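You operate a simulated robot arm through the tools that you are given. There is no shell and no other tool. Be economical: measure what you need, move in short steps, check, and stop when the job is done.

You run a simulated two-armed robot. Do the job below in one go: nothing can be reset, and whatever is moved stays where it is left.

JOB
Rub the smeared sanding drum clean with the yellow block.
Fine: grinder running and extractor on for it; block back where it lay; leave the other drums alone; then grinder off by the red button, extractor off.
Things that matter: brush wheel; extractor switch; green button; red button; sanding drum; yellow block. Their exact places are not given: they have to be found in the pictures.

Only the result counts: the job must be done as asked and must still hold three seconds after the hand-in. Knocking over, shifting, dropping, spilling or breaking anything else fails it.

ROBOT AND FRAMES
Two 7-joint arms with fingered hands on one trunk, on a base that drives. Base frame: it is fixed to the floor where the robot stands at the start and does not move with it; the origin is under the middle of the robot, x ahead of it, y to its left, z up. Units: mm, degrees, N and s.
The left shoulder is at the start at [60, 126, 1230], the right one opposite. With the tool pointing down near the work surface each hand reaches from about 100 to 700 mm from the robot's upright axis, wherever it stands, measured 20 degrees to its own side. Places, roughly: brush wheel [600, -100, 1200]; extractor switch [500, 0, 1100]; green button [500, 0, 1000]; red button [500, 0, 1000]; yellow block (11x4x3 cm) [500, 500, 900]. Payload 2.5 kg a hand.
The tool frame of a hand sits at the grasp point between the pads (the TCP): z along the fingers, y along the line on which they close. The tips reach 30 mm beyond it. The gripper opens to 104 mm. The gripper's body begins 35 mm behind the TCP. The gripper is a hand of 5 fingers: y runs from the thumb to the fingers, the wrist lies at [-15, -104, -178] in the tool frame.
Orientation is told as [roll, pitch, yaw] about the base's x, y, z axes, in that order, counted from this pose: with the fingers straight down and the wrist toward the robot, the tool's x, y and z point along [0, 1, 0], [1, 0, 0] and [0, 0, -1] of the base frame.

CONTROLS
- The arms move only by the tool nudge_tool. It takes "left_deltas", "right_deltas" or both (then of equal length, played together; a hand with none holds still); each is a list of rows, each an object (a shift or turn left out is 0) with "rotation": the turn, a rotation vector about the base's x, y, z in units of 5 degrees (1.0 is 5 degrees), a list of three; "linear": the shift along the base's x, y, z in units of 25 mm (1.0 is 25 mm), a list of three. In form: [{"rotation": [ax, ay, az], "linear": [tx, ty, tz]}, ...]. A call has 1 to 10 rows; each row shifts and turns the commanded pose from where the row before left it. A call with a number of a shift or a turn outside -1 to 1 is refused whole. Each row takes 0.2 s and may step no farther than 50 mm and 8.6 degrees from the row before; otherwise, the whole call is refused. A pose out of reach is approached as far as the arm can. The call stops where the force on the tool passes 50 N (or 10 N more than at its start, if that is more) or the arm is blocked; 0.2 s more then pass. In this call time passes only in rows, and 0.2 s behind the last. It gives the time, the measured TCP pose, the force on the tool (base axes), the opening and the grip force at its end, in the units of the frame above (readings bear some noise), with the torque about the TCP (base axes, N m) and any sound that the robot's microphone picked up.
- Cameras (640 x 400 px; columns grow to the right, rows downward): "scene" is now at [124.6, -14.6, 1434.6]; the picture's right is [-0.16, -0.99, 0.00], its down [-0.60, 0.10, -0.80] and it looks along [0.79, -0.13, -0.60] (base axes); focal length 214 px, centre (320, 200). "left" rides on the left gripper at [-80, -78, -141] in its tool frame; the picture's right is [-0.78, -0.30, 0.56], its down [0.53, -0.78, 0.33] and it looks along [0.33, 0.56, 0.76] (tool axes); focal length 247 px, centre (320, 200). "right" rides on the right gripper at [80, -78, -141] in its tool frame; the picture's right is [-0.78, 0.30, -0.56], its down [-0.53, -0.78, 0.33] and it looks along [-0.33, 0.56, 0.76] (tool axes); focal length 247 px, centre (320, 200).
- grab_frame(camera): a new picture of that camera. The clock stands still meanwhile.
- move_column(by): slides the trunk up (or, below 0, down) by that many mm; the arms and the scene camera ride with it, the base frame stays. It gives what a move gives, with no picture.
- drive_base(legs): drives the robot by 1 to 6 legs, each [ahead, left, turn to the left] in mm, mm and degrees, along the robot's own axes; the way and the turn of a leg run together, so that a leg with both is an arc; at most 1500 mm and 180 degrees a leg. The arms and the cameras ride along, it lands a little off, and it stops where it bumps. It gives what a move gives.
- finger_targets(index, middle, ring, little, thumb_bend, thumb_turn, hand): sets how far each is bent, from 0 (flat) to 1 (curled in); at 0.3 the hand is open as for a grip, at 0.7 the pads meet at the TCP. One left out holds its place. A second passes; each finger stops where it meets its share of the squeeze, and holds until it gets a number again. It is the only way to open and close the hand. It gives what a move gives, with no picture; readings hold the bend of each and the force on index, middle, ring, little, thumb and palm. thumb_turn goes from beside the hand (0) to across from the fingers (1), as for a grip.
- turn_head(pan, tilt): turns the head with the scene camera to pan (to the left, within 86 degrees either way) and tilt (down, from -29 to 69), counted from straight ahead of the robot. It gives what a move gives.
- point_at(camera, pixels): there is no depth. For up to 12 entries [column, row, z] of the newest picture of that camera ("zoom" is the newest enlarged one), the place [x, y] in the base frame at which the ray of that pixel passes the height z, good to about 2 mm. The clock stands still meanwhile.
- enlarge(camera, box): a new picture of the part [left, top, right, bottom] of that camera's present view, enlarged. The clock stands still meanwhile.
- sign_off(): hands the job in; it is judged then, once.

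Work in short steps. Measure before you move; look again where a grasp or a placing could have gone wrong, and mend it. You have 80 turns and 70 pictures in all, those below and enlarged ones among them. Open the grippers and draw the arms clear of the work before you hand the job in, unless the task says otherwise; then end with one line.

The tools are called after "Request:" by a JSON object that holds its "op" and its "data". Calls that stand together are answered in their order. nudge_tool: Moves the arms, as the interface text tells. Its arguments: {"type":"object","properties":{"left_deltas":{"type":"array","items":{"type":"object","properties":{"rotation":{"type":"array","items":{"type":"number"}},"linear":{"type":"array","items":{"type":"number"}}}}},"right_deltas":{"type":"array","items":{"type":"object","properties":{"rotation":{"type":"array","items":{"type":"number"}},"linear":{"type":"array","items":{"type":"number"}}}}}},"required":[]} The other tools are called the same way: move_column (by) slides the trunk up or down; finger_targets (index, middle, ring, little, thumb_bend, thumb_turn, hand) moves the fingers one by one; drive_base (legs) drives the base; turn_head (pan, tilt) turns the head that bears the scene camera; grab_frame (camera) takes a picture; point_at (camera, pixels) gives the place at which the rays of pixels pass given heights; enlarge (camera, box) takes an enlarged picture of a part of a camera's view; sign_off () hands the job in.

At the start:

```text
t: 0.0
left_eef_pos: [440.3, 156.8, 1319.0]
left_tool_rot: [-0.1, 0.0, 0.0]
left_ft_force: [-0.5, 0.4, -0.2]
left_wrist_torque: [-0.02, -0.01, 0.0]
left_opening: 103.8
left_gripper_force: 0.0
left_shape: jaw
left_bend: [0.3, 0.3, 0.3, 0.3, 0.3, 0.98]
left_finger forces: [0.0, 0.1, 0.0, 0.0, 0.1, 0.0]
right_eef_pos: [417.3, -150.8, 1292.1]
right_tool_rot: [0.0, 0.1, 0.0]
right_ft_force: [-0.2, -0.6, 1.3]
right_wrist_torque: [0.01, 0.01, -0.04]
right_opening: 103.8
right_gripper_force: 0.1
right_shape: jaw
right_bend: [0.3, 0.3, 0.3, 0.3, 0.3, 0.98]
right_finger forces: [0.0, 0.1, 0.1, 0.1, 0.1, 0.0]
trunk travel left (down, up): [-625.0, 315.0]
robot x, y, heading: [-0.2, 2.2, 0.2]
head pan, tilt: [-9.1, 37.1]
```

scene: 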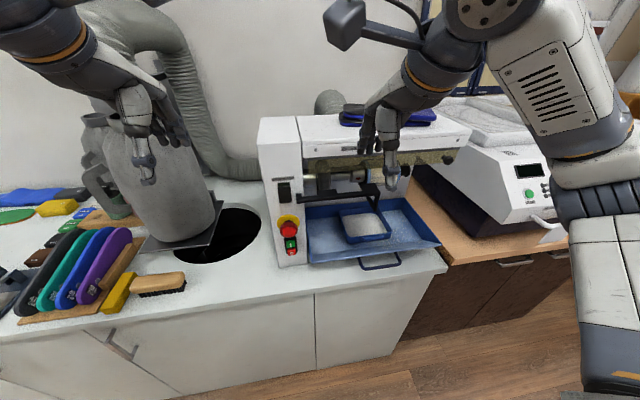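
right: 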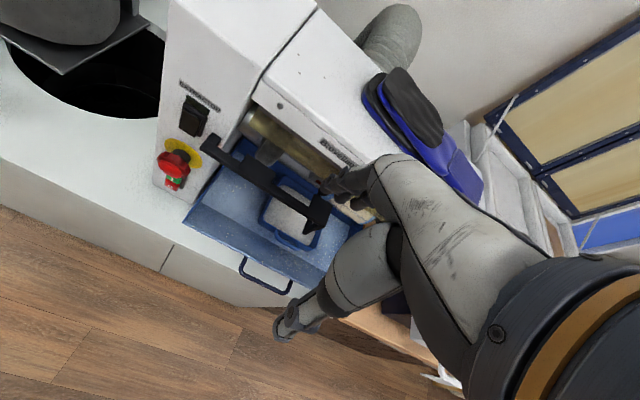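
left: 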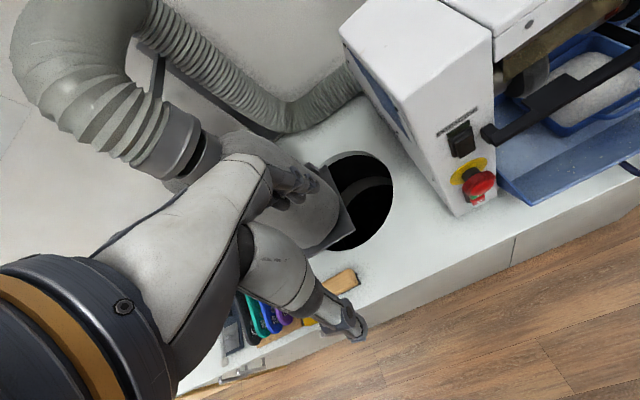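

The machine sits around columns 260-470; the block may be the yellow thing near (118,293) or (57,207). I enlarge both regions.

Request:
{"op": "enlarge", "data": {"camera": "scene", "box": [250, 90, 480, 280]}}

Request:
{"op": "enlarge", "data": {"camera": "scene", "box": [0, 170, 240, 340]}}

```text
2.11 times, centred on (365, 185) of scene
```

zoom: 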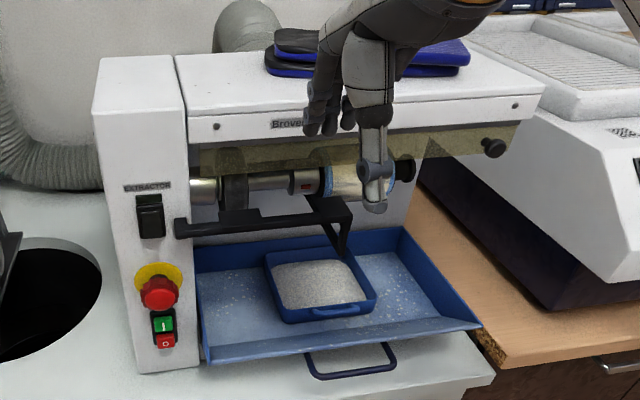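

```text
2.35 times, centred on (120, 255) of scene
```

zoom: 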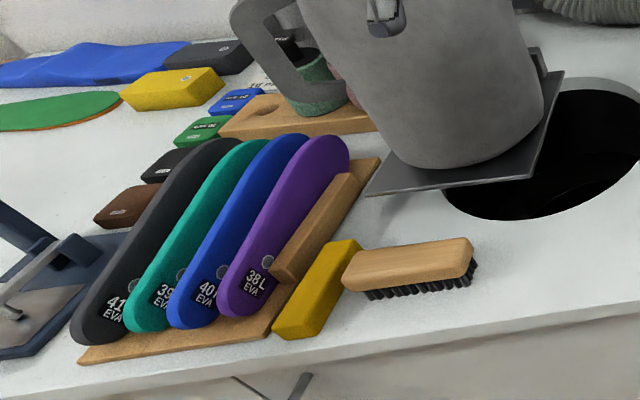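

The right hand hides the drums. I move it outward and back, then look again.

Request:
{"op": "nudge_tool", "data": {"right_deltas": [{"linear": [-1, -1, 0]}, {"linear": [-1, -1, 0]}, {"linear": [-1, -1, 0]}, {"linear": [-0.5, -1, 0]}, {"linear": [0, -1, 0]}, {"linear": [0, -1, 0]}, {"linear": [0, -1, 0]}]}}

Request:
{"op": "enlarge", "data": {"camera": "scene", "box": [250, 120, 450, 270]}}

Request:
{"op": "point_at", "data": {"camera": "scene", "pixels": [[103, 310, 900], [115, 310, 900], [137, 275, 900], [124, 275, 900], [40, 212, 900], [275, 262, 900], [310, 258, 900], [447, 265, 900], [4, 340, 900]]}}

```text
t: 1.6
left_eef_pos: [439.9, 156.5, 1319.0]
left_tool_rot: [0.1, 0.0, 0.0]
left_ft_force: [-0.1, 0.0, 0.1]
left_wrist_torque: [0.01, 0.01, 0.01]
left_opening: 103.5
left_gripper_force: 0.1
left_shape: jaw
left_bend: [0.3, 0.3, 0.3, 0.3, 0.3, 0.98]
left_finger forces: [0.0, 0.0, 0.0, 0.0, 0.1, 0.0]
right_eef_pos: [328.5, -325.9, 1293.4]
right_tool_rot: [0.0, 0.0, 0.1]
right_ft_force: [-0.2, 0.2, -0.3]
right_wrist_torque: [-0.01, 0.01, -0.02]
right_opening: 103.7
right_gripper_force: 0.0
right_shape: jaw
right_bend: [0.3, 0.3, 0.3, 0.3, 0.3, 0.98]
right_finger forces: [0.0, 0.0, 0.1, 0.0, 0.1, 0.0]
trunk travel left (down, up): [-625.0, 315.0]
robot x, y, heading: [0.7, 2.3, -0.0]
head pan, tilt: [-9.1, 37.1]
```

```text
2.67 times, centred on (350, 195) of scene
```

zoom: 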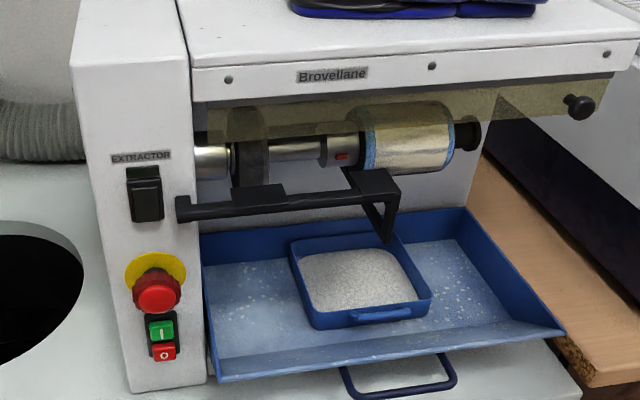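

```text
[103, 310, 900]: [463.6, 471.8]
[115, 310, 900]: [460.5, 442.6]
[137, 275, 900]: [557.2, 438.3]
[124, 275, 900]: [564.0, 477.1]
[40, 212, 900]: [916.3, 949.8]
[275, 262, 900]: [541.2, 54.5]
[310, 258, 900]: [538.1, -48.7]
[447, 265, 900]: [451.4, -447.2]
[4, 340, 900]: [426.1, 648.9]
```

Block is the front yellow one, about (512,457). I zoom on the drums and controls.

Request:
{"op": "enlarge", "data": {"camera": "scene", "box": [305, 140, 445, 215]}}

Request:
{"op": "enlarge", "data": {"camera": "scene", "box": [265, 160, 325, 270]}}

Request:
{"op": "grab_frame", "data": {"camera": "right"}}

```text
4.57 times, centred on (375, 178) of scene
```

zoom: 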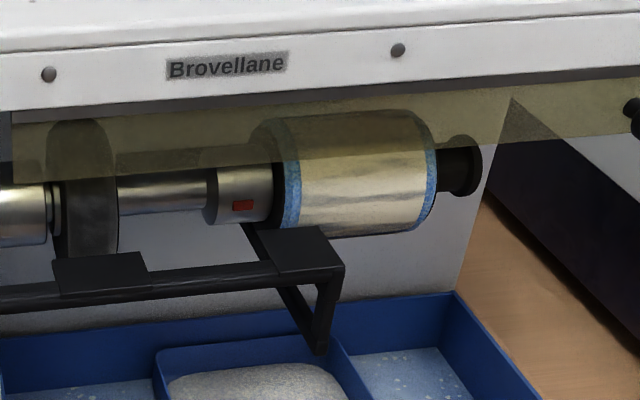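

```text
3.64 times, centred on (295, 215) of scene
```

zoom: 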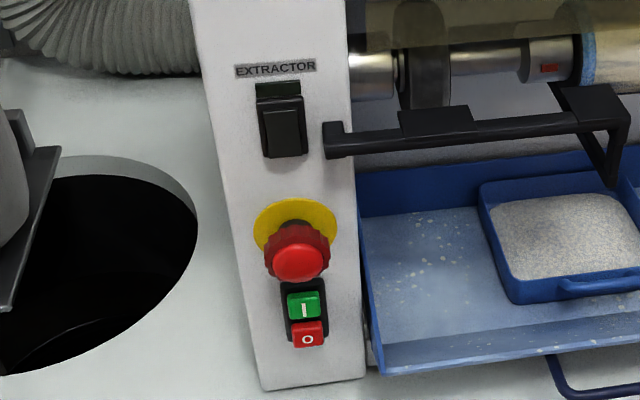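

```text
61 pictures are left
```

right: 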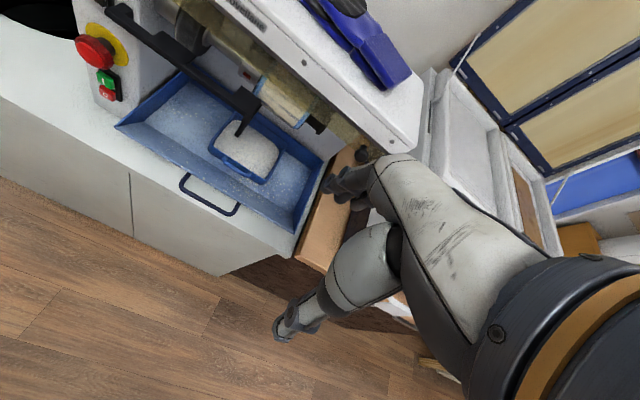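

I triangulate: enlarge the left camera on the panel, then query rays in scene, left and right pictures.

Request:
{"op": "enlarge", "data": {"camera": "left", "box": [420, 90, 580, 230]}}

Request:
{"op": "enlarge", "data": {"camera": "right", "box": [70, 0, 390, 200]}}

Request:
{"op": "point_at", "data": {"camera": "scene", "pixels": [[290.3, 243.8, 900], [290.3, 243.8, 1100], [292, 251.8, 900], [292, 251.8, 1100], [284.8, 194.9, 900], [284.8, 194.9, 1100], [279.3, 266.6, 900], [307.4, 264.5, 900]]}}

```text
2.86 times, centred on (500, 160) of left
```

zoom: 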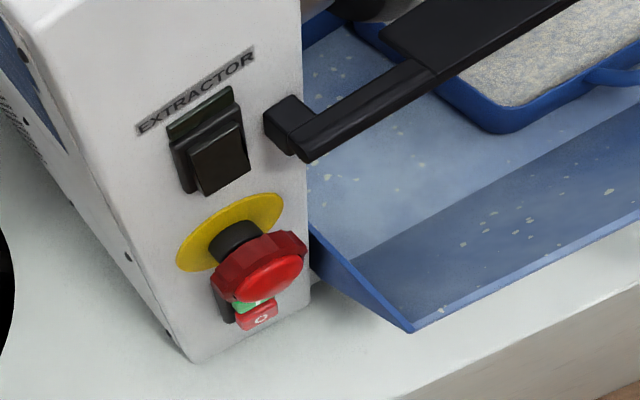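

```text
2.00 times, centred on (230, 100) of right
```

zoom: 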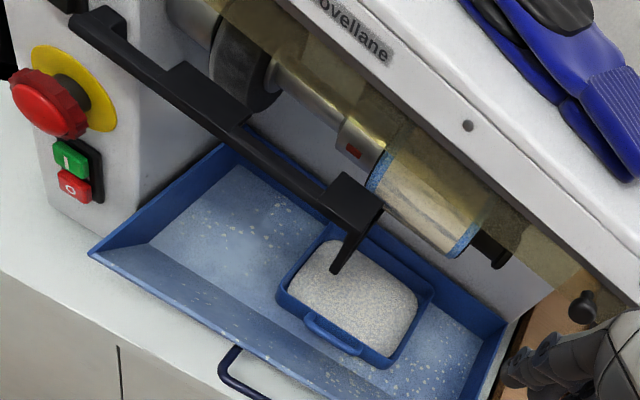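

```text
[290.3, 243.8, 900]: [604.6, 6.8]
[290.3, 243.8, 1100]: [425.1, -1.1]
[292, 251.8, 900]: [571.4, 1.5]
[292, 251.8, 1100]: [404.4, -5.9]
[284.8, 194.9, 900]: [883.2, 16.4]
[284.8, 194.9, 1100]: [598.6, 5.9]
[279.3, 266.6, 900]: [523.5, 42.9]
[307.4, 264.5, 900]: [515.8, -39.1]
```

Query the matching points in the right zoom and the left camera.

Request:
{"op": "point_at", "data": {"camera": "zoom", "pixels": [[70, 160, 900], [70, 160, 1100], [74, 185, 900], [74, 185, 1100], [375, 190, 900], [375, 190, 1100], [455, 255, 900], [455, 255, 1100], [375, 210, 900], [375, 210, 1100], [586, 308, 900], [586, 308, 1100]]}}

Request:
{"op": "point_at", "data": {"camera": "left", "pixels": [[465, 144.3, 900], [465, 144.3, 1100], [479.4, 201.3, 900], [479.4, 201.3, 1100], [455, 217, 900]]}}

Request:
{"op": "point_at", "data": {"camera": "scene", "pixels": [[368, 184.1, 900], [368, 184.1, 1100], [396.4, 184.6, 900], [396.4, 184.6, 1100], [378, 192, 900], [378, 192, 1100], [430.5, 160.5, 900], [430.5, 160.5, 1100]]}}

```text
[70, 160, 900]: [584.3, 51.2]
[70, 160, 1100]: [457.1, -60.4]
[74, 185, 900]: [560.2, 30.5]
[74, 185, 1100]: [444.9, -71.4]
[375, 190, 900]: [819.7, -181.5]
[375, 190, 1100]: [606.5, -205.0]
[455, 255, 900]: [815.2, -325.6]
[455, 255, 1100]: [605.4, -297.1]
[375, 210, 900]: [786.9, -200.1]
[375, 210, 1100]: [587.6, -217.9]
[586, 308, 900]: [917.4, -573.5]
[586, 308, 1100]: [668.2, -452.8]
```

```text
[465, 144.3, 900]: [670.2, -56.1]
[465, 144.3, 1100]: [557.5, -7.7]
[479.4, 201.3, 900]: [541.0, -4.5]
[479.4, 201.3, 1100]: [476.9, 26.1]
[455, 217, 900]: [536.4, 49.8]
```

```text
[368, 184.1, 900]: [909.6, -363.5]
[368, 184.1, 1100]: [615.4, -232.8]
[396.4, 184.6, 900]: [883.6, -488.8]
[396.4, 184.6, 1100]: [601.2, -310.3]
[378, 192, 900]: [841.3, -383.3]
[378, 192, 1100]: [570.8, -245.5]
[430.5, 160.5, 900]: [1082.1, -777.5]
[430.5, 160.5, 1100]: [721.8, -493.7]
```

Triangulated: green ≈ (528,3,986), red O ≈ (522,1,960), extractor ≈ (531,4,1147), drum front around (575, -210…-297, ~1130). I lower the trunk to see the drum frontally.

Request:
{"op": "move_column", "data": {"by": -200}}

Request:
{"op": "turn_head", "data": {"pan": -18, "tilt": 15}}

Request:
{"op": "grab_frame", "data": {"camera": "scene"}}

Request:
{"op": "enlarge", "data": {"camera": "scene", "box": [250, 120, 450, 245]}}

```text
t: 3.8
left_eef_pos: [440.8, 158.1, 1118.8]
left_tool_rot: [0.0, 0.0, 0.0]
left_ft_force: [0.2, 1.0, 1.1]
left_wrist_torque: [-0.01, -0.01, 0.01]
left_opening: 103.8
left_gripper_force: 0.1
left_shape: jaw
left_bend: [0.3, 0.3, 0.3, 0.3, 0.3, 0.98]
left_finger forces: [0.0, 0.1, 0.0, 0.0, 0.1, 0.0]
right_eef_pos: [327.5, -324.9, 1094.4]
right_tool_rot: [0.0, 0.0, -0.1]
right_ft_force: [0.0, 0.9, 0.2]
right_wrist_torque: [-0.01, -0.01, -0.01]
right_opening: 103.8
right_gripper_force: 0.2
right_shape: jaw
right_bend: [0.3, 0.3, 0.3, 0.3, 0.3, 0.98]
right_finger forces: [0.0, 0.0, 0.1, 0.1, 0.1, 0.0]
trunk travel left (down, up): [-425.0, 515.0]
robot x, y, heading: [-5.5, -0.7, 0.2]
head pan, tilt: [-9.1, 37.1]
```

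```text
t: 4.6
left_eef_pos: [440.0, 158.9, 1118.3]
left_tool_rot: [0.0, 0.0, 0.1]
left_ft_force: [-0.3, -0.6, -0.1]
left_wrist_torque: [0.01, -0.02, 0.0]
left_opening: 103.9
left_gripper_force: 0.1
left_shape: jaw
left_bend: [0.3, 0.3, 0.3, 0.3, 0.3, 0.98]
left_finger forces: [0.0, 0.0, 0.0, 0.0, 0.0, 0.0]
right_eef_pos: [328.1, -324.5, 1093.5]
right_tool_rot: [0.0, 0.0, 0.0]
right_ft_force: [-0.7, -0.7, -0.1]
right_wrist_torque: [0.03, -0.03, -0.02]
right_opening: 103.6
right_gripper_force: 0.0
right_shape: jaw
right_bend: [0.3, 0.3, 0.3, 0.3, 0.3, 0.98]
right_finger forces: [0.0, 0.0, 0.0, 0.0, 0.0, 0.0]
trunk travel left (down, up): [-425.0, 515.0]
robot x, y, heading: [0.4, -1.1, 0.2]
head pan, tilt: [-18.0, 15.0]
```

```text
58 pictures are left
```

scene: 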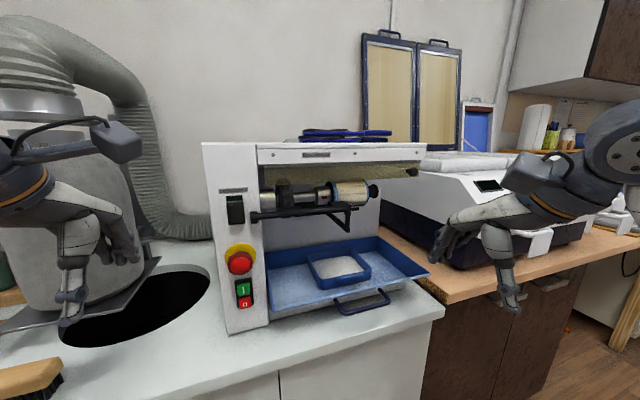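

```text
3.20 times, centred on (350, 182) of scene
```

zoom: 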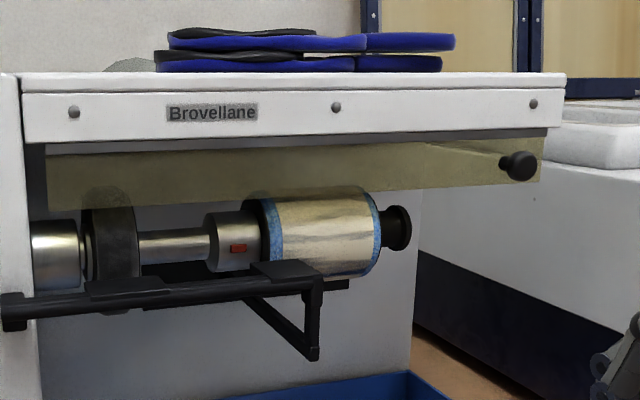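

Triangulate the drum, tool rest and guard knob with this scene view and the earlier right picture.

Request:
{"op": "point_at", "data": {"camera": "scene", "pixels": [[374.4, 190.75, 1000], [374.4, 190.75, 1150], [368.1, 192, 1000], [368.1, 192, 1150], [334.4, 193.9, 1000], [334.4, 193.9, 1150], [348.4, 207.6, 1000], [348.4, 207.6, 1150], [347.5, 231.4, 1000], [347.5, 231.4, 1150], [411.9, 171, 1000], [411.9, 171, 1150]]}}

Request:
{"op": "point_at", "data": {"camera": "right", "pixels": [[315, 125, 1000], [315, 125, 1150], [306, 114, 1000], [306, 114, 1150], [261, 82.5, 1000], [261, 82.5, 1150], [259, 106, 1000], [259, 106, 1150], [239, 136, 1000], [239, 136, 1150], [362, 153.5, 1000], [362, 153.5, 1150]]}}

```text
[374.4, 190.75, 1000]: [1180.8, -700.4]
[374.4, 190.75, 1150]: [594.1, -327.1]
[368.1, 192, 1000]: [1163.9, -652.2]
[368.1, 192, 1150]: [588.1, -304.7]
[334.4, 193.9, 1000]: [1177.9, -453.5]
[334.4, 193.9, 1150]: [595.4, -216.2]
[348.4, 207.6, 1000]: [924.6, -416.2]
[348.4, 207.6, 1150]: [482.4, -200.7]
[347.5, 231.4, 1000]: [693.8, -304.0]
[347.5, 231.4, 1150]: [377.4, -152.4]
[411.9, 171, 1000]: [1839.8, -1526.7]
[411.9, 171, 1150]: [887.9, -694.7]
```

```text
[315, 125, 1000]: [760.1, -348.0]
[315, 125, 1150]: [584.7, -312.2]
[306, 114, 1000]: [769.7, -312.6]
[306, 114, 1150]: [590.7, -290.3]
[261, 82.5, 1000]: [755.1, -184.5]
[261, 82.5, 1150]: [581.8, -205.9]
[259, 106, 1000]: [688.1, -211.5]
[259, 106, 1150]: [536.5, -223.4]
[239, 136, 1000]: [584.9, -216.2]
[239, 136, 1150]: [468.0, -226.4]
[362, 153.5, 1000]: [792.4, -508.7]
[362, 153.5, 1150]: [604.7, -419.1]
```

Drum axis ≈ (574,·,1156), y from about -207 to -290, front at x≈540; rest ends at y≈-222; guard bottom z≈1193. Now I look closely at the block and its neighbours.

Request:
{"op": "turn_head", "data": {"pan": 42, "tilt": 30}}

Request:
{"op": "grab_frame", "data": {"camera": "scene"}}

```text
t: 5.9
left_eef_pos: [438.7, 158.5, 1118.2]
left_tool_rot: [0.0, -0.1, 0.0]
left_ft_force: [0.1, -0.1, 0.5]
left_wrist_torque: [0.05, 0.01, 0.0]
left_opening: 103.6
left_gripper_force: 0.1
left_shape: jaw
left_bend: [0.3, 0.3, 0.3, 0.3, 0.3, 0.98]
left_finger forces: [0.0, 0.1, 0.0, 0.0, 0.0, 0.0]
right_eef_pos: [327.8, -326.1, 1092.3]
right_tool_rot: [0.0, -0.1, 0.0]
right_ft_force: [0.1, 0.0, 0.7]
right_wrist_torque: [0.03, -0.01, 0.01]
right_opening: 103.8
right_gripper_force: 0.0
right_shape: jaw
right_bend: [0.3, 0.3, 0.3, 0.3, 0.3, 0.98]
right_finger forces: [0.0, 0.1, 0.1, 0.0, 0.0, 0.0]
trunk travel left (down, up): [-425.0, 515.0]
robot x, y, heading: [3.7, 0.8, -0.1]
head pan, tilt: [42.0, 30.0]
```

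```text
56 pictures are left
```

scene: 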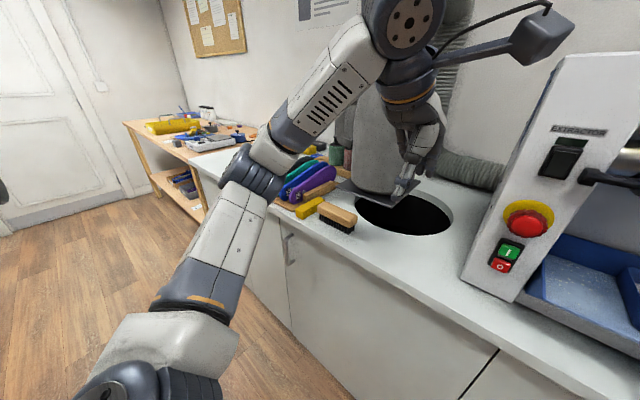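

I back off 100 mm, shift 620 mm left so that the right hand faces the block, and raise the trunk for a good view.

Request:
{"op": "drive_base", "data": {"legs": [[-100, 0, 0], [0, 620, 0]]}}

Request:
{"op": "move_column", "data": {"by": 150}}

Request:
{"op": "turn_head", "data": {"pan": -15, "tilt": 40}}

Request:
{"op": "grab_frame", "data": {"camera": "scene"}}

```text
t: 10.2
left_eef_pos: [344.7, 772.6, 1119.4]
left_tool_rot: [0.0, 0.0, -0.7]
left_ft_force: [-0.3, 0.7, 0.2]
left_wrist_torque: [-0.01, 0.0, -0.02]
left_opening: 104.1
left_gripper_force: 0.1
left_shape: jaw
left_bend: [0.3, 0.3, 0.3, 0.3, 0.3, 0.98]
left_finger forces: [0.0, 0.1, 0.0, 0.0, 0.0, 0.0]
right_eef_pos: [227.5, 292.2, 1094.9]
right_tool_rot: [0.0, 0.0, -0.7]
right_ft_force: [0.2, 0.0, 0.5]
right_wrist_torque: [0.04, 0.0, -0.02]
right_opening: 103.6
right_gripper_force: 0.0
right_shape: jaw
right_bend: [0.3, 0.3, 0.3, 0.3, 0.3, 0.98]
right_finger forces: [0.1, 0.0, 0.1, 0.0, 0.0, 0.0]
trunk travel left (down, up): [-425.0, 515.0]
robot x, y, heading: [-96.4, 615.6, -0.6]
head pan, tilt: [42.0, 30.0]
```

```text
t: 11.9
left_eef_pos: [346.0, 772.4, 1269.4]
left_tool_rot: [0.0, 0.0, -0.6]
left_ft_force: [0.5, -0.1, 0.0]
left_wrist_torque: [0.04, 0.0, -0.03]
left_opening: 103.9
left_gripper_force: 0.2
left_shape: jaw
left_bend: [0.3, 0.3, 0.3, 0.3, 0.3, 0.98]
left_finger forces: [0.0, 0.0, 0.0, 0.0, 0.0, 0.1]
right_eef_pos: [226.5, 290.1, 1244.5]
right_tool_rot: [0.0, 0.0, -0.7]
right_ft_force: [-0.6, -0.1, 0.8]
right_wrist_torque: [-0.02, 0.01, -0.01]
right_opening: 103.8
right_gripper_force: 0.0
right_shape: jaw
right_bend: [0.3, 0.3, 0.3, 0.3, 0.3, 0.98]
right_finger forces: [0.0, 0.0, 0.0, 0.1, 0.0, 0.0]
trunk travel left (down, up): [-575.0, 365.0]
robot x, y, heading: [-96.5, 621.8, -0.7]
head pan, tilt: [42.0, 30.0]
```

```text
t: 13.2
left_eef_pos: [345.5, 772.6, 1268.4]
left_tool_rot: [-0.1, -0.1, -0.7]
left_ft_force: [0.4, 0.6, 0.4]
left_wrist_torque: [0.01, 0.0, 0.01]
left_opening: 103.8
left_gripper_force: 0.1
left_shape: jaw
left_bend: [0.3, 0.3, 0.3, 0.3, 0.3, 0.98]
left_finger forces: [0.0, 0.0, 0.1, 0.0, 0.0, 0.1]
right_eef_pos: [226.6, 290.7, 1244.8]
right_tool_rot: [0.1, 0.0, -0.7]
right_ft_force: [-0.4, 0.1, 0.1]
right_wrist_torque: [0.01, -0.01, -0.01]
right_opening: 103.6
right_gripper_force: 0.0
right_shape: jaw
right_bend: [0.3, 0.3, 0.3, 0.3, 0.3, 0.98]
right_finger forces: [0.0, 0.1, 0.0, 0.0, 0.0, 0.0]
trunk travel left (down, up): [-575.0, 365.0]
robot x, y, heading: [-96.3, 618.1, -0.6]
head pan, tilt: [-15.0, 40.0]
```

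```text
55 pictures are left
```

scene: 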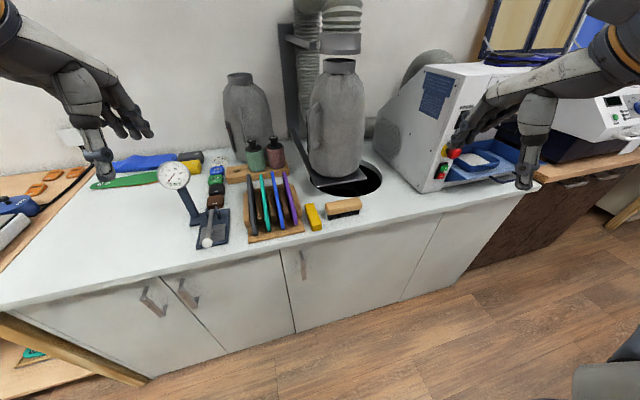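

The block is at (314,217); I enlarge it.

Request:
{"op": "enlarge", "data": {"camera": "scene", "box": [264, 185, 374, 250]}}

```text
5.82 times, centred on (319, 218) of scene
```

zoom: 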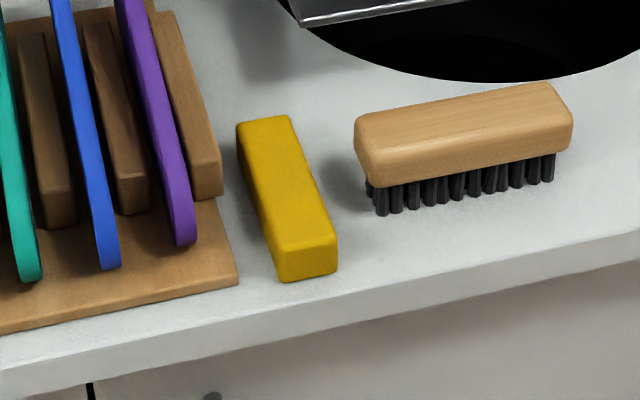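

I measure the block corners at candidate heights and the neighbours.

Request:
{"op": "point_at", "data": {"camera": "zoom", "pixels": [[238, 123, 910], [289, 116, 910], [337, 239, 910], [279, 250, 910], [283, 281, 880], [337, 272, 880], [238, 284, 890], [222, 160, 920], [222, 193, 890], [360, 180, 890], [375, 212, 880], [357, 120, 925]]}}

Request:
{"op": "grab_frame", "data": {"camera": "right"}}

```text
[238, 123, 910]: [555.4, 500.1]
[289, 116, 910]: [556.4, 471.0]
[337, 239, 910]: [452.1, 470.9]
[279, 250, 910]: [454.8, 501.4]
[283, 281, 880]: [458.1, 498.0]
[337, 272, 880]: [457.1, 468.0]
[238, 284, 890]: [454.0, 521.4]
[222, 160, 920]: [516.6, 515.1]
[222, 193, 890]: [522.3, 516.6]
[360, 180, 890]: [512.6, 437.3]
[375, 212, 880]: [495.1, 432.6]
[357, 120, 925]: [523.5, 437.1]
```

```text
53 pictures are left
```

right: 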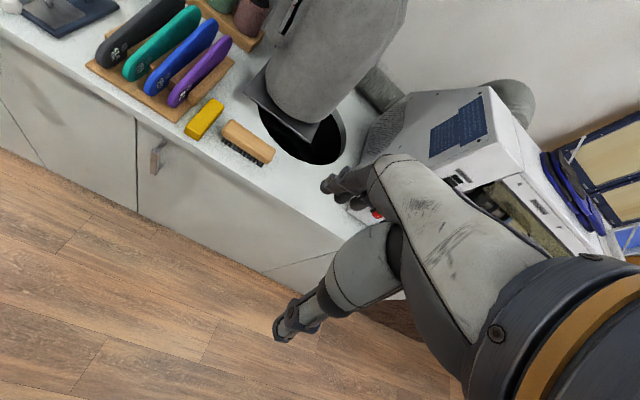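

The block looks 30 mm wide and 40 high. I triangulate its height with an enlarged right-hand view.

Request:
{"op": "enlarge", "data": {"camera": "right", "box": [160, 70, 290, 180]}}

```text
3.64 times, centred on (225, 125) of right
```

zoom: 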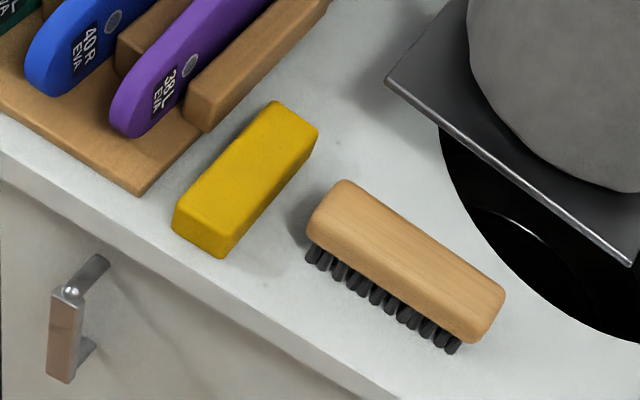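

Request:
{"op": "point_at", "data": {"camera": "zoom", "pixels": [[273, 101, 910], [273, 101, 880], [319, 130, 910], [319, 130, 880], [222, 237, 910], [222, 237, 880], [179, 205, 910], [179, 205, 880], [173, 230, 880], [221, 257, 880], [140, 194, 880]]}}

Request:
{"op": "point_at", "data": {"camera": "scene", "pixels": [[304.9, 204.7, 880], [313.7, 203.5, 880], [321.9, 224.7, 880], [312, 226.5, 880]]}}

```text
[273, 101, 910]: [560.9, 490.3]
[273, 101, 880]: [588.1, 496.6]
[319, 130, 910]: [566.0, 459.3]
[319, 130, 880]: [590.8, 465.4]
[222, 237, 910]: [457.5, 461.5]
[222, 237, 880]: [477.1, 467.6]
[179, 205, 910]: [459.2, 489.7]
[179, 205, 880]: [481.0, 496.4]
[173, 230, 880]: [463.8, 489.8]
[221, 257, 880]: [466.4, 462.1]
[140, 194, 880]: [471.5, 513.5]
```

```text
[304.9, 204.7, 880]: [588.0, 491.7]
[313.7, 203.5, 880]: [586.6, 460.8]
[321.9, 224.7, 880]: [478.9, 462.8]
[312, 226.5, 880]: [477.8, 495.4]
```

Block top ≈ z 885, centre ≈ (530,479), axis along x. The canister could be close to the wrist, so I measure its near edges before approaching.

Request:
{"op": "point_at", "data": {"camera": "zoom", "pixels": [[386, 82, 880], [386, 82, 960], [632, 265, 880], [632, 265, 960], [480, 70, 960], [480, 70, 1100], [600, 190, 900], [600, 190, 1000]]}}

Request:
{"op": "point_at", "data": {"camera": "scene", "pixels": [[315, 188, 880], [315, 188, 960], [365, 180, 880], [365, 180, 960], [335, 178, 960], [335, 120, 1100], [310, 120, 1100], [360, 120, 1100]]}}

Request:
{"op": "drive_base", "data": {"legs": [[80, 0, 0.6]]}}

```text
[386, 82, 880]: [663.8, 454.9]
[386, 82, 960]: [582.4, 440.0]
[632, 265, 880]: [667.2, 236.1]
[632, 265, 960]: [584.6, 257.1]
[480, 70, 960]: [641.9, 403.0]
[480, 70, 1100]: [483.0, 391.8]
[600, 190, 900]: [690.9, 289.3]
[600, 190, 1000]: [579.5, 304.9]
```

```text
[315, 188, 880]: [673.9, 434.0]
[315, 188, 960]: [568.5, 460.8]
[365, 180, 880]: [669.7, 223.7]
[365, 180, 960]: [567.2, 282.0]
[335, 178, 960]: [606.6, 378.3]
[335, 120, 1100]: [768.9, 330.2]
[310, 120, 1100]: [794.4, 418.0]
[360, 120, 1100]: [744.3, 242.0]
```

```text
t: 14.2
left_eef_pos: [424.4, 776.0, 1269.3]
left_tool_rot: [-0.1, 0.0, -0.1]
left_ft_force: [-0.3, 0.0, -0.3]
left_wrist_torque: [0.01, 0.07, 0.0]
left_opening: 103.9
left_gripper_force: 0.0
left_shape: jaw
left_bend: [0.3, 0.3, 0.3, 0.3, 0.3, 0.98]
left_finger forces: [0.0, 0.1, 0.0, 0.1, 0.0, 0.0]
right_eef_pos: [310.5, 293.2, 1243.4]
right_tool_rot: [0.0, 0.2, -0.2]
right_ft_force: [-0.3, -0.1, -0.3]
right_wrist_torque: [-0.01, 0.0, -0.04]
right_opening: 103.6
right_gripper_force: 0.1
right_shape: jaw
right_bend: [0.3, 0.3, 0.3, 0.3, 0.3, 0.98]
right_finger forces: [0.0, 0.0, 0.0, 0.0, 0.1, 0.1]
trunk travel left (down, up): [-575.0, 365.0]
robot x, y, heading: [-20.1, 617.6, 0.1]
head pan, tilt: [-15.0, 40.0]
```

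Plate edge is at x≈640, canister further; the wrist (x≈545) clears it. I turn the right hand by yaw +90 while moving over the block at height.

Request:
{"op": "nudge_tool", "data": {"right_deltas": [{"rotation": [0, 0, 1], "linear": [0.4, 0.4, 0]}, {"rotation": [0, 0, 1], "linear": [0.4, 0.4, 0]}, {"rotation": [0, 0, 1], "linear": [0.4, 0.4, 0]}, {"rotation": [0, 0, 1], "linear": [0.4, 0.4, 0]}, {"rotation": [0, 0, 1], "linear": [0.4, 0.4, 0]}, {"rotation": [0, 0, 1], "linear": [0.4, 0.4, 0]}, {"rotation": [0, 0, 1], "linear": [0.4, 0.4, 0]}, {"rotation": [0, 0, 1], "linear": [0.4, 0.4, 0]}, {"rotation": [0, 0, 1], "linear": [0.4, 0.4, 0]}, {"rotation": [0, 0, 1], "linear": [0.4, 0.4, 0]}]}}

Request:
{"op": "nudge_tool", "data": {"right_deltas": [{"rotation": [0, 0, 1], "linear": [0.6, 0.4, -0.8]}, {"rotation": [0, 0, 1], "linear": [0.6, 0.4, -0.8]}, {"rotation": [0, 0, 1], "linear": [0.6, 0.4, -0.8]}, {"rotation": [0, 0, 1], "linear": [0.6, 0.4, -0.8]}, {"rotation": [0, 0, 1], "linear": [0.6, 0.4, -0.8]}, {"rotation": [0, 0, 1], "linear": [0.6, 0.4, -0.8]}, {"rotation": [0, 0, 1], "linear": [0.6, 0.4, -0.8]}, {"rotation": [0, 0, 1], "linear": [0.6, 0.4, -0.8]}, {"linear": [0, 0, -0.8]}]}}

Request:
{"op": "grab_frame", "data": {"camera": "right"}}

Request:
{"op": "grab_frame", "data": {"camera": "scene"}}

```text
t: 16.4
left_eef_pos: [425.2, 776.1, 1268.8]
left_tool_rot: [0.0, 0.0, 0.0]
left_ft_force: [-0.4, 0.4, -0.1]
left_wrist_torque: [0.0, 0.0, -0.04]
left_opening: 103.7
left_gripper_force: 0.1
left_shape: jaw
left_bend: [0.3, 0.3, 0.3, 0.3, 0.3, 0.98]
left_finger forces: [0.1, 0.0, 0.1, 0.1, 0.1, 0.1]
right_eef_pos: [410.6, 393.5, 1243.5]
right_tool_rot: [0.2, 0.0, 50.0]
right_ft_force: [0.7, -0.2, 0.0]
right_wrist_torque: [-0.01, -0.01, 0.02]
right_opening: 103.8
right_gripper_force: 0.0
right_shape: jaw
right_bend: [0.3, 0.3, 0.3, 0.3, 0.3, 0.98]
right_finger forces: [0.0, 0.0, 0.0, 0.1, 0.1, 0.0]
trunk travel left (down, up): [-575.0, 365.0]
robot x, y, heading: [-16.1, 618.2, -0.3]
head pan, tilt: [-15.0, 40.0]
```

```text
t: 18.4
left_eef_pos: [423.9, 776.0, 1268.3]
left_tool_rot: [0.0, 0.1, -0.2]
left_ft_force: [0.2, 0.6, 0.6]
left_wrist_torque: [-0.01, -0.05, 0.0]
left_opening: 103.5
left_gripper_force: 0.2
left_shape: jaw
left_bend: [0.3, 0.3, 0.3, 0.3, 0.3, 0.98]
left_finger forces: [0.1, 0.0, 0.0, 0.0, 0.0, 0.0]
right_eef_pos: [529.8, 473.0, 1065.0]
right_tool_rot: [-0.1, 0.0, 90.0]
right_ft_force: [-0.1, 0.1, -0.8]
right_wrist_torque: [0.02, -0.02, -0.03]
right_opening: 103.5
right_gripper_force: 0.1
right_shape: jaw
right_bend: [0.3, 0.3, 0.3, 0.3, 0.3, 0.98]
right_finger forces: [0.1, 0.0, 0.0, 0.0, 0.1, 0.1]
trunk travel left (down, up): [-575.0, 365.0]
robot x, y, heading: [-18.5, 617.7, -0.1]
head pan, tilt: [-15.0, 40.0]
```

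```text
51 pictures are left
```

right: 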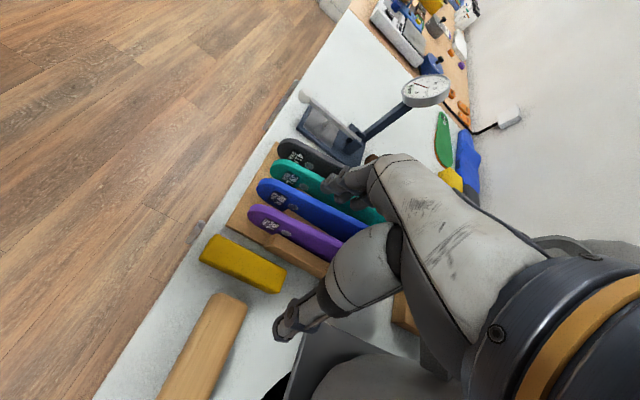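

```text
50 pictures are left
```

scene: 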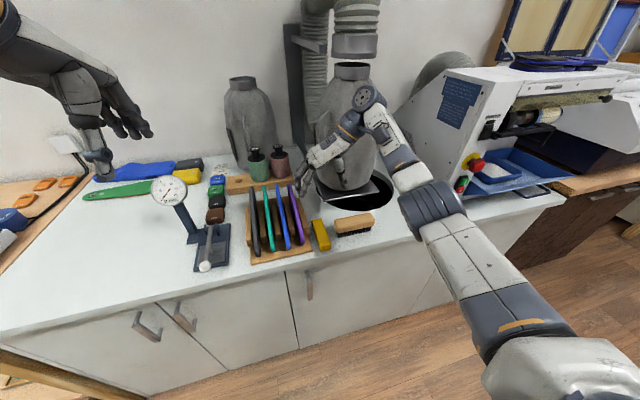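

Reach is fine. I need clearance to the purple insole next to the block; enlarge both views there.

Request:
{"op": "enlarge", "data": {"camera": "right", "box": [180, 160, 360, 350]}}

Request:
{"op": "enlarge", "data": {"camera": "scene", "box": [250, 160, 390, 260]}}

```text
2.11 times, centred on (270, 255) of right
```

zoom: 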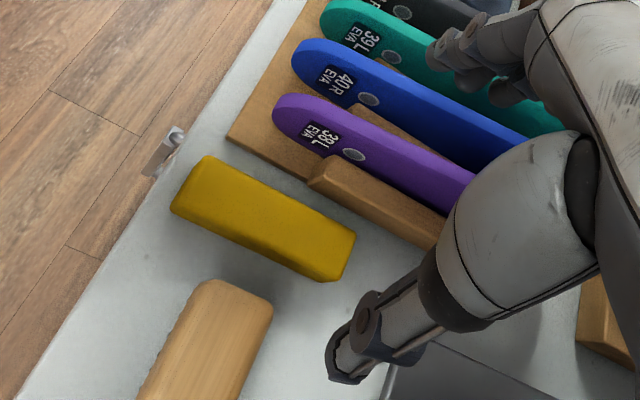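

```text
4.00 times, centred on (320, 210) of scene
```

zoom: 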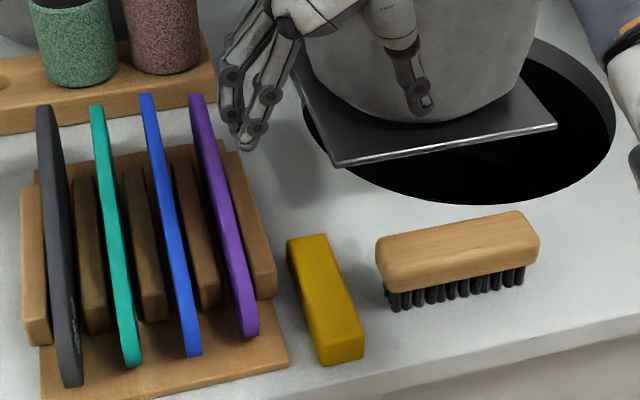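

Request:
{"op": "point_at", "data": {"camera": "right", "pixels": [[248.7, 216.1, 880], [248.7, 216.1, 960], [260.5, 205.2, 880], [260.5, 205.2, 960], [214.8, 233.9, 885], [288, 271.5, 885], [270, 288.8, 885], [199.5, 252, 885], [271, 249.6, 885], [271, 249.6, 910]]}}

Request:
{"op": "point_at", "data": {"camera": "scene", "pixels": [[301.75, 239.5, 880], [301.75, 239.5, 960], [298.75, 227.5, 880], [298.75, 227.5, 960], [312, 220, 885], [321.5, 218.5, 885], [330.5, 240, 885], [320, 242.5, 885], [308, 227, 885], [308, 227, 910]]}}

```text
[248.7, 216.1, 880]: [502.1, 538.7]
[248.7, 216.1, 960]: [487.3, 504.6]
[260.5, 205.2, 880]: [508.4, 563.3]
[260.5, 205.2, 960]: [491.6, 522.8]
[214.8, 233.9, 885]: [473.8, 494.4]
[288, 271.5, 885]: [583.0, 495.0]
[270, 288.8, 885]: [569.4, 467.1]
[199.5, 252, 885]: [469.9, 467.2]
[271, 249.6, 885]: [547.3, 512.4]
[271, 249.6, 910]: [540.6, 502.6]
```

```text
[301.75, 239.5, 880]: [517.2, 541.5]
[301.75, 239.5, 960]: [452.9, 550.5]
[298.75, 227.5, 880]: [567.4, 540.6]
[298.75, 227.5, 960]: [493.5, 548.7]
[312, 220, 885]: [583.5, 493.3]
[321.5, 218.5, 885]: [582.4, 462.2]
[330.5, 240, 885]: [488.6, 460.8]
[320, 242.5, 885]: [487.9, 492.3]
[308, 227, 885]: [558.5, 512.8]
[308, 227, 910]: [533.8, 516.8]
```

Block: x 473–583, y 463–494, top ≈885; bar ~19 mm to its left, purple insole at y≈540, z≤~925. I pre-close the hand to narrow it and look at its shape.

Request:
{"op": "finger_targets", "data": {"hand": "right", "index": 0.5, "middle": 0.5, "ring": 0.5, "little": 0.5, "thumb_bend": 0.5}}

Request:
{"op": "nudge_tool", "data": {"right_deltas": [{"linear": [-0.4, 0.1, -1]}, {"linear": [0, 0, -1]}]}}

Request:
{"op": "enlarge", "data": {"camera": "scene", "box": [250, 130, 410, 255]}}

Request:
{"op": "enlarge", "data": {"camera": "right", "box": [180, 160, 420, 360]}}

```text
t: 19.4
left_eef_pos: [423.9, 776.9, 1269.7]
left_tool_rot: [0.0, 0.1, -0.1]
left_ft_force: [-0.1, 0.3, 0.8]
left_wrist_torque: [0.0, -0.03, 0.02]
left_opening: 103.7
left_gripper_force: 0.0
left_shape: jaw
left_bend: [0.3, 0.3, 0.3, 0.3, 0.3, 0.98]
left_finger forces: [0.0, 0.1, 0.1, 0.1, 0.1, 0.0]
right_eef_pos: [529.5, 473.0, 1064.7]
right_tool_rot: [0.0, -0.1, 90.0]
right_ft_force: [-0.2, 0.3, 0.2]
right_wrist_torque: [-0.01, 0.01, -0.02]
right_opening: 52.8
right_gripper_force: 0.1
right_shape: fingers
right_bend: [0.5, 0.5, 0.5, 0.5, 0.5, 0.98]
right_finger forces: [0.0, 0.0, 0.1, 0.1, 0.0, 0.0]
trunk travel left (down, up): [-575.0, 365.0]
robot x, y, heading: [-18.5, 620.1, -0.1]
head pan, tilt: [-15.0, 40.0]
```

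```text
t: 20.0
left_eef_pos: [423.8, 775.4, 1269.8]
left_tool_rot: [0.0, 0.1, -0.2]
left_ft_force: [0.9, -0.4, -0.3]
left_wrist_torque: [-0.03, 0.03, 0.03]
left_opening: 103.8
left_gripper_force: 0.1
left_shape: jaw
left_bend: [0.3, 0.3, 0.3, 0.3, 0.3, 0.98]
left_finger forces: [0.0, 0.0, 0.0, 0.0, 0.0, 0.0]
right_eef_pos: [519.2, 475.2, 1014.5]
right_tool_rot: [-0.1, 0.0, 90.0]
right_ft_force: [0.2, -1.3, -0.3]
right_wrist_torque: [0.02, -0.01, 0.02]
right_opening: 52.6
right_gripper_force: 0.1
right_shape: fingers
right_bend: [0.5, 0.5, 0.5, 0.5, 0.5, 0.98]
right_finger forces: [0.0, 0.1, 0.0, 0.0, 0.0, 0.0]
trunk travel left (down, up): [-575.0, 365.0]
robot x, y, heading: [-16.5, 619.5, -0.2]
head pan, tilt: [-15.0, 40.0]
```

```text
3.20 times, centred on (330, 192) of scene
```

zoom: 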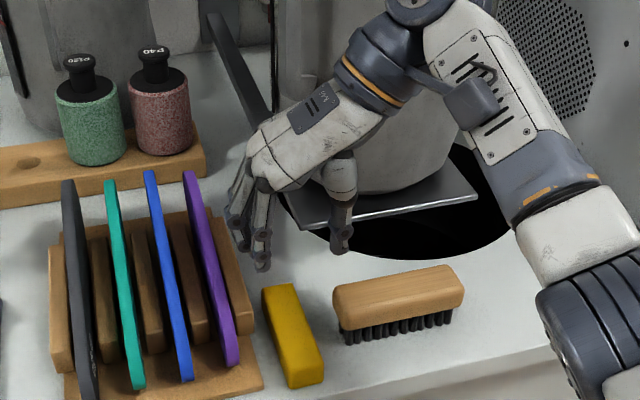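

```text
2.00 times, centred on (300, 260) of right
```

zoom: 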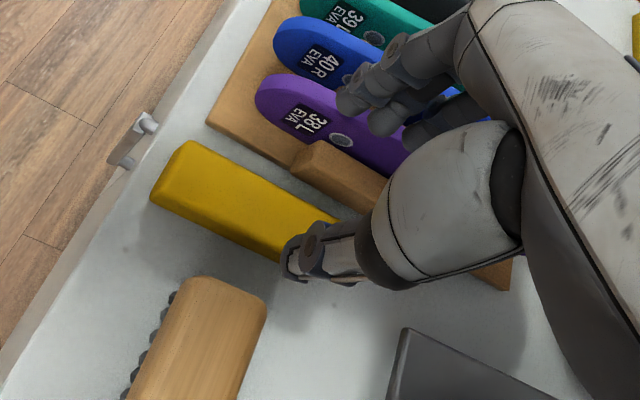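

Fingers on the rack side would be tight (bar at y≈513). I turn the hand the other way (yaw −90, thumb on rack side, gripping toward the front end), raising first.

Request:
{"op": "nudge_tool", "data": {"right_deltas": [{"rotation": [0, 0, -1], "linear": [-0.5, 0, 1]}, {"rotation": [0, 0, -1], "linear": [-0.5, 0, 1]}, {"rotation": [0, 0, -1], "linear": [-0.5, 0, 1]}, {"rotation": [0, 0, -1], "linear": [-0.5, 0, 0]}, {"rotation": [0, 0, -1], "linear": [-0.5, 0, 0]}, {"rotation": [0, 0, -1]}, {"rotation": [0, 0, -1]}, {"rotation": [0, 0, -1]}, {"rotation": [0, 0, -1]}, {"rotation": [0, 0, -1]}]}}

Request:
{"op": "nudge_tool", "data": {"right_deltas": [{"rotation": [0, 0, -1]}, {"rotation": [0, 0, -1]}, {"rotation": [0, 0, -1]}, {"rotation": [0, 0, -1]}, {"rotation": [0, 0, -1]}, {"rotation": [0, 0, -1]}, {"rotation": [0, 0, -1]}, {"rotation": [0, 0, -1]}, {"rotation": [0, 0, -1]}, {"rotation": [0, 0, -1]}]}}

Request:
{"op": "nudge_tool", "data": {"right_deltas": [{"rotation": [0, 0, -1]}, {"rotation": [0, 0, -1]}, {"rotation": [0, 0, -1]}, {"rotation": [0, 0, -1]}, {"rotation": [0, 0, -1]}, {"rotation": [0, 0, -1]}, {"rotation": [0, 0, -1]}, {"rotation": [0, 0, -1]}]}}

Request:
{"op": "nudge_tool", "data": {"right_deltas": [{"rotation": [0, 0, -1]}, {"rotation": [0, 0, -1]}, {"rotation": [0, 0, -1]}, {"rotation": [0, 0, -1]}, {"rotation": [0, 0, -1]}, {"rotation": [0, 0, -1]}, {"rotation": [0, 0, -1]}, {"rotation": [0, 0, -1]}]}}

```text
t: 22.2
left_eef_pos: [423.8, 778.0, 1269.8]
left_tool_rot: [0.0, -0.1, 0.0]
left_ft_force: [0.2, 0.5, -0.9]
left_wrist_torque: [-0.03, -0.01, -0.02]
left_opening: 104.0
left_gripper_force: 0.1
left_shape: jaw
left_bend: [0.3, 0.3, 0.3, 0.3, 0.3, 0.98]
left_finger forces: [0.1, 0.0, 0.1, 0.1, 0.0, 0.1]
right_eef_pos: [459.0, 474.8, 1089.9]
right_tool_rot: [0.0, 0.0, 39.8]
right_ft_force: [0.5, -0.7, -0.6]
right_wrist_torque: [0.01, 0.0, 0.02]
right_opening: 52.6
right_gripper_force: 0.0
right_shape: fingers
right_bend: [0.5, 0.5, 0.5, 0.5, 0.5, 0.98]
right_finger forces: [0.1, 0.0, 0.0, 0.0, 0.1, 0.0]
trunk travel left (down, up): [-575.0, 365.0]
robot x, y, heading: [-21.8, 616.7, -0.2]
head pan, tilt: [-15.0, 40.0]
```

```text
t: 24.4
left_eef_pos: [422.8, 776.3, 1268.4]
left_tool_rot: [0.0, 0.0, -0.1]
left_ft_force: [0.1, 0.2, -0.1]
left_wrist_torque: [0.04, -0.01, 0.0]
left_opening: 103.8
left_gripper_force: 0.0
left_shape: jaw
left_bend: [0.3, 0.3, 0.3, 0.3, 0.3, 0.98]
left_finger forces: [0.1, 0.1, 0.0, 0.1, 0.0, 0.0]
right_eef_pos: [458.4, 476.7, 1089.4]
right_tool_rot: [0.0, 0.0, -10.2]
right_ft_force: [-0.9, 0.5, -0.4]
right_wrist_torque: [0.02, 0.02, 0.01]
right_opening: 52.4
right_gripper_force: 0.1
right_shape: fingers
right_bend: [0.5, 0.5, 0.5, 0.5, 0.5, 0.98]
right_finger forces: [0.0, 0.0, 0.0, 0.1, 0.1, 0.0]
trunk travel left (down, up): [-575.0, 365.0]
robot x, y, heading: [-18.4, 618.9, -0.0]
head pan, tilt: [-15.0, 40.0]
```

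```text
t: 26.2
left_eef_pos: [423.3, 776.2, 1269.4]
left_tool_rot: [0.0, 0.0, -0.1]
left_ft_force: [0.0, -0.1, -0.4]
left_wrist_torque: [0.01, -0.03, 0.02]
left_opening: 103.6
left_gripper_force: 0.1
left_shape: jaw
left_bend: [0.3, 0.3, 0.3, 0.3, 0.3, 0.98]
left_finger forces: [0.0, 0.1, 0.0, 0.1, 0.0, 0.0]
right_eef_pos: [458.0, 476.0, 1089.6]
right_tool_rot: [0.0, 0.0, -50.2]
right_ft_force: [0.2, -0.1, 1.0]
right_wrist_torque: [-0.02, 0.04, 0.01]
right_opening: 52.8
right_gripper_force: 0.1
right_shape: fingers
right_bend: [0.5, 0.5, 0.5, 0.5, 0.5, 0.98]
right_finger forces: [0.1, 0.0, 0.1, 0.1, 0.1, 0.0]
trunk travel left (down, up): [-575.0, 365.0]
robot x, y, heading: [-16.9, 617.8, -0.2]
head pan, tilt: [-15.0, 40.0]
```

```text
t: 28.0
left_eef_pos: [423.7, 777.4, 1269.7]
left_tool_rot: [0.0, 0.0, 0.0]
left_ft_force: [0.6, -0.2, 0.2]
left_wrist_torque: [0.0, -0.01, -0.02]
left_opening: 103.8
left_gripper_force: 0.1
left_shape: jaw
left_bend: [0.3, 0.3, 0.3, 0.3, 0.3, 0.98]
left_finger forces: [0.0, 0.1, 0.1, 0.0, 0.0, 0.0]
right_eef_pos: [458.3, 475.6, 1089.3]
right_tool_rot: [0.1, 0.0, -90.3]
right_ft_force: [0.0, 1.2, 0.4]
right_wrist_torque: [0.04, 0.0, 0.02]
right_opening: 52.5
right_gripper_force: 0.1
right_shape: fingers
right_bend: [0.5, 0.5, 0.5, 0.5, 0.5, 0.98]
right_finger forces: [0.1, 0.0, 0.0, 0.0, 0.1, 0.1]
trunk travel left (down, up): [-575.0, 365.0]
robot x, y, heading: [-14.2, 620.0, -0.1]
head pan, tilt: [-15.0, 40.0]
```

Yaw −90 reached. I move over the front part (505,479) at z≈965 and look.

Request:
{"op": "nudge_tool", "data": {"right_deltas": [{"linear": [0.95, 0.07, 0]}, {"linear": [0.95, 0.07, -1]}, {"linear": [0, 0, -1]}, {"linear": [0, 0, -1]}, {"linear": [0, 0, -1]}, {"linear": [0, 0, -1]}]}}

Request:
{"op": "enlarge", "data": {"camera": "scene", "box": [250, 130, 410, 255]}}

Request:
{"op": "grab_frame", "data": {"camera": "right"}}

```text
t: 29.4
left_eef_pos: [422.8, 776.9, 1268.1]
left_tool_rot: [0.0, -0.1, -0.1]
left_ft_force: [-0.1, 0.9, 0.1]
left_wrist_torque: [0.02, 0.01, 0.02]
left_opening: 103.6
left_gripper_force: 0.0
left_shape: jaw
left_bend: [0.3, 0.3, 0.3, 0.3, 0.3, 0.98]
left_finger forces: [0.1, 0.1, 0.0, 0.0, 0.1, 0.0]
right_eef_pos: [506.5, 477.8, 963.6]
right_tool_rot: [0.0, -0.1, -90.0]
right_ft_force: [-0.5, 1.0, -0.5]
right_wrist_torque: [-0.05, 0.03, 0.0]
right_opening: 52.6
right_gripper_force: 0.0
right_shape: fingers
right_bend: [0.5, 0.5, 0.5, 0.5, 0.5, 0.98]
right_finger forces: [0.0, 0.0, 0.0, 0.0, 0.0, 0.0]
trunk travel left (down, up): [-575.0, 365.0]
robot x, y, heading: [-17.4, 621.2, -0.3]
head pan, tilt: [-15.0, 40.0]
```

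```text
3.20 times, centred on (330, 192) of scene
```

zoom: 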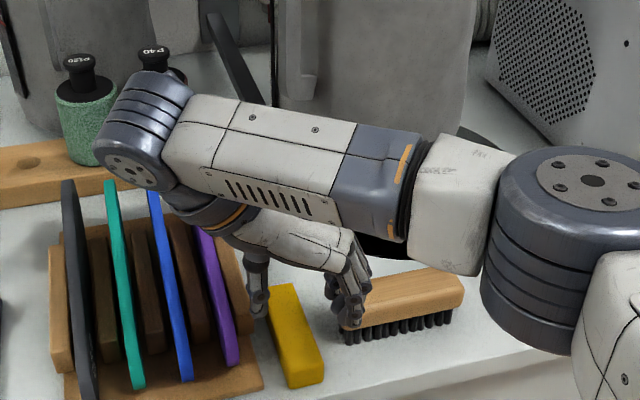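

```text
44 pictures are left
```

right: 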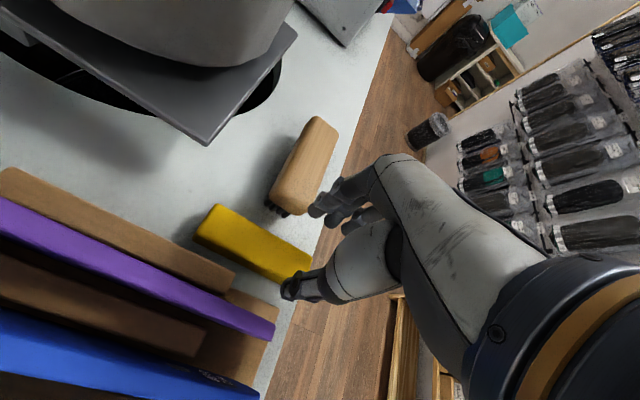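

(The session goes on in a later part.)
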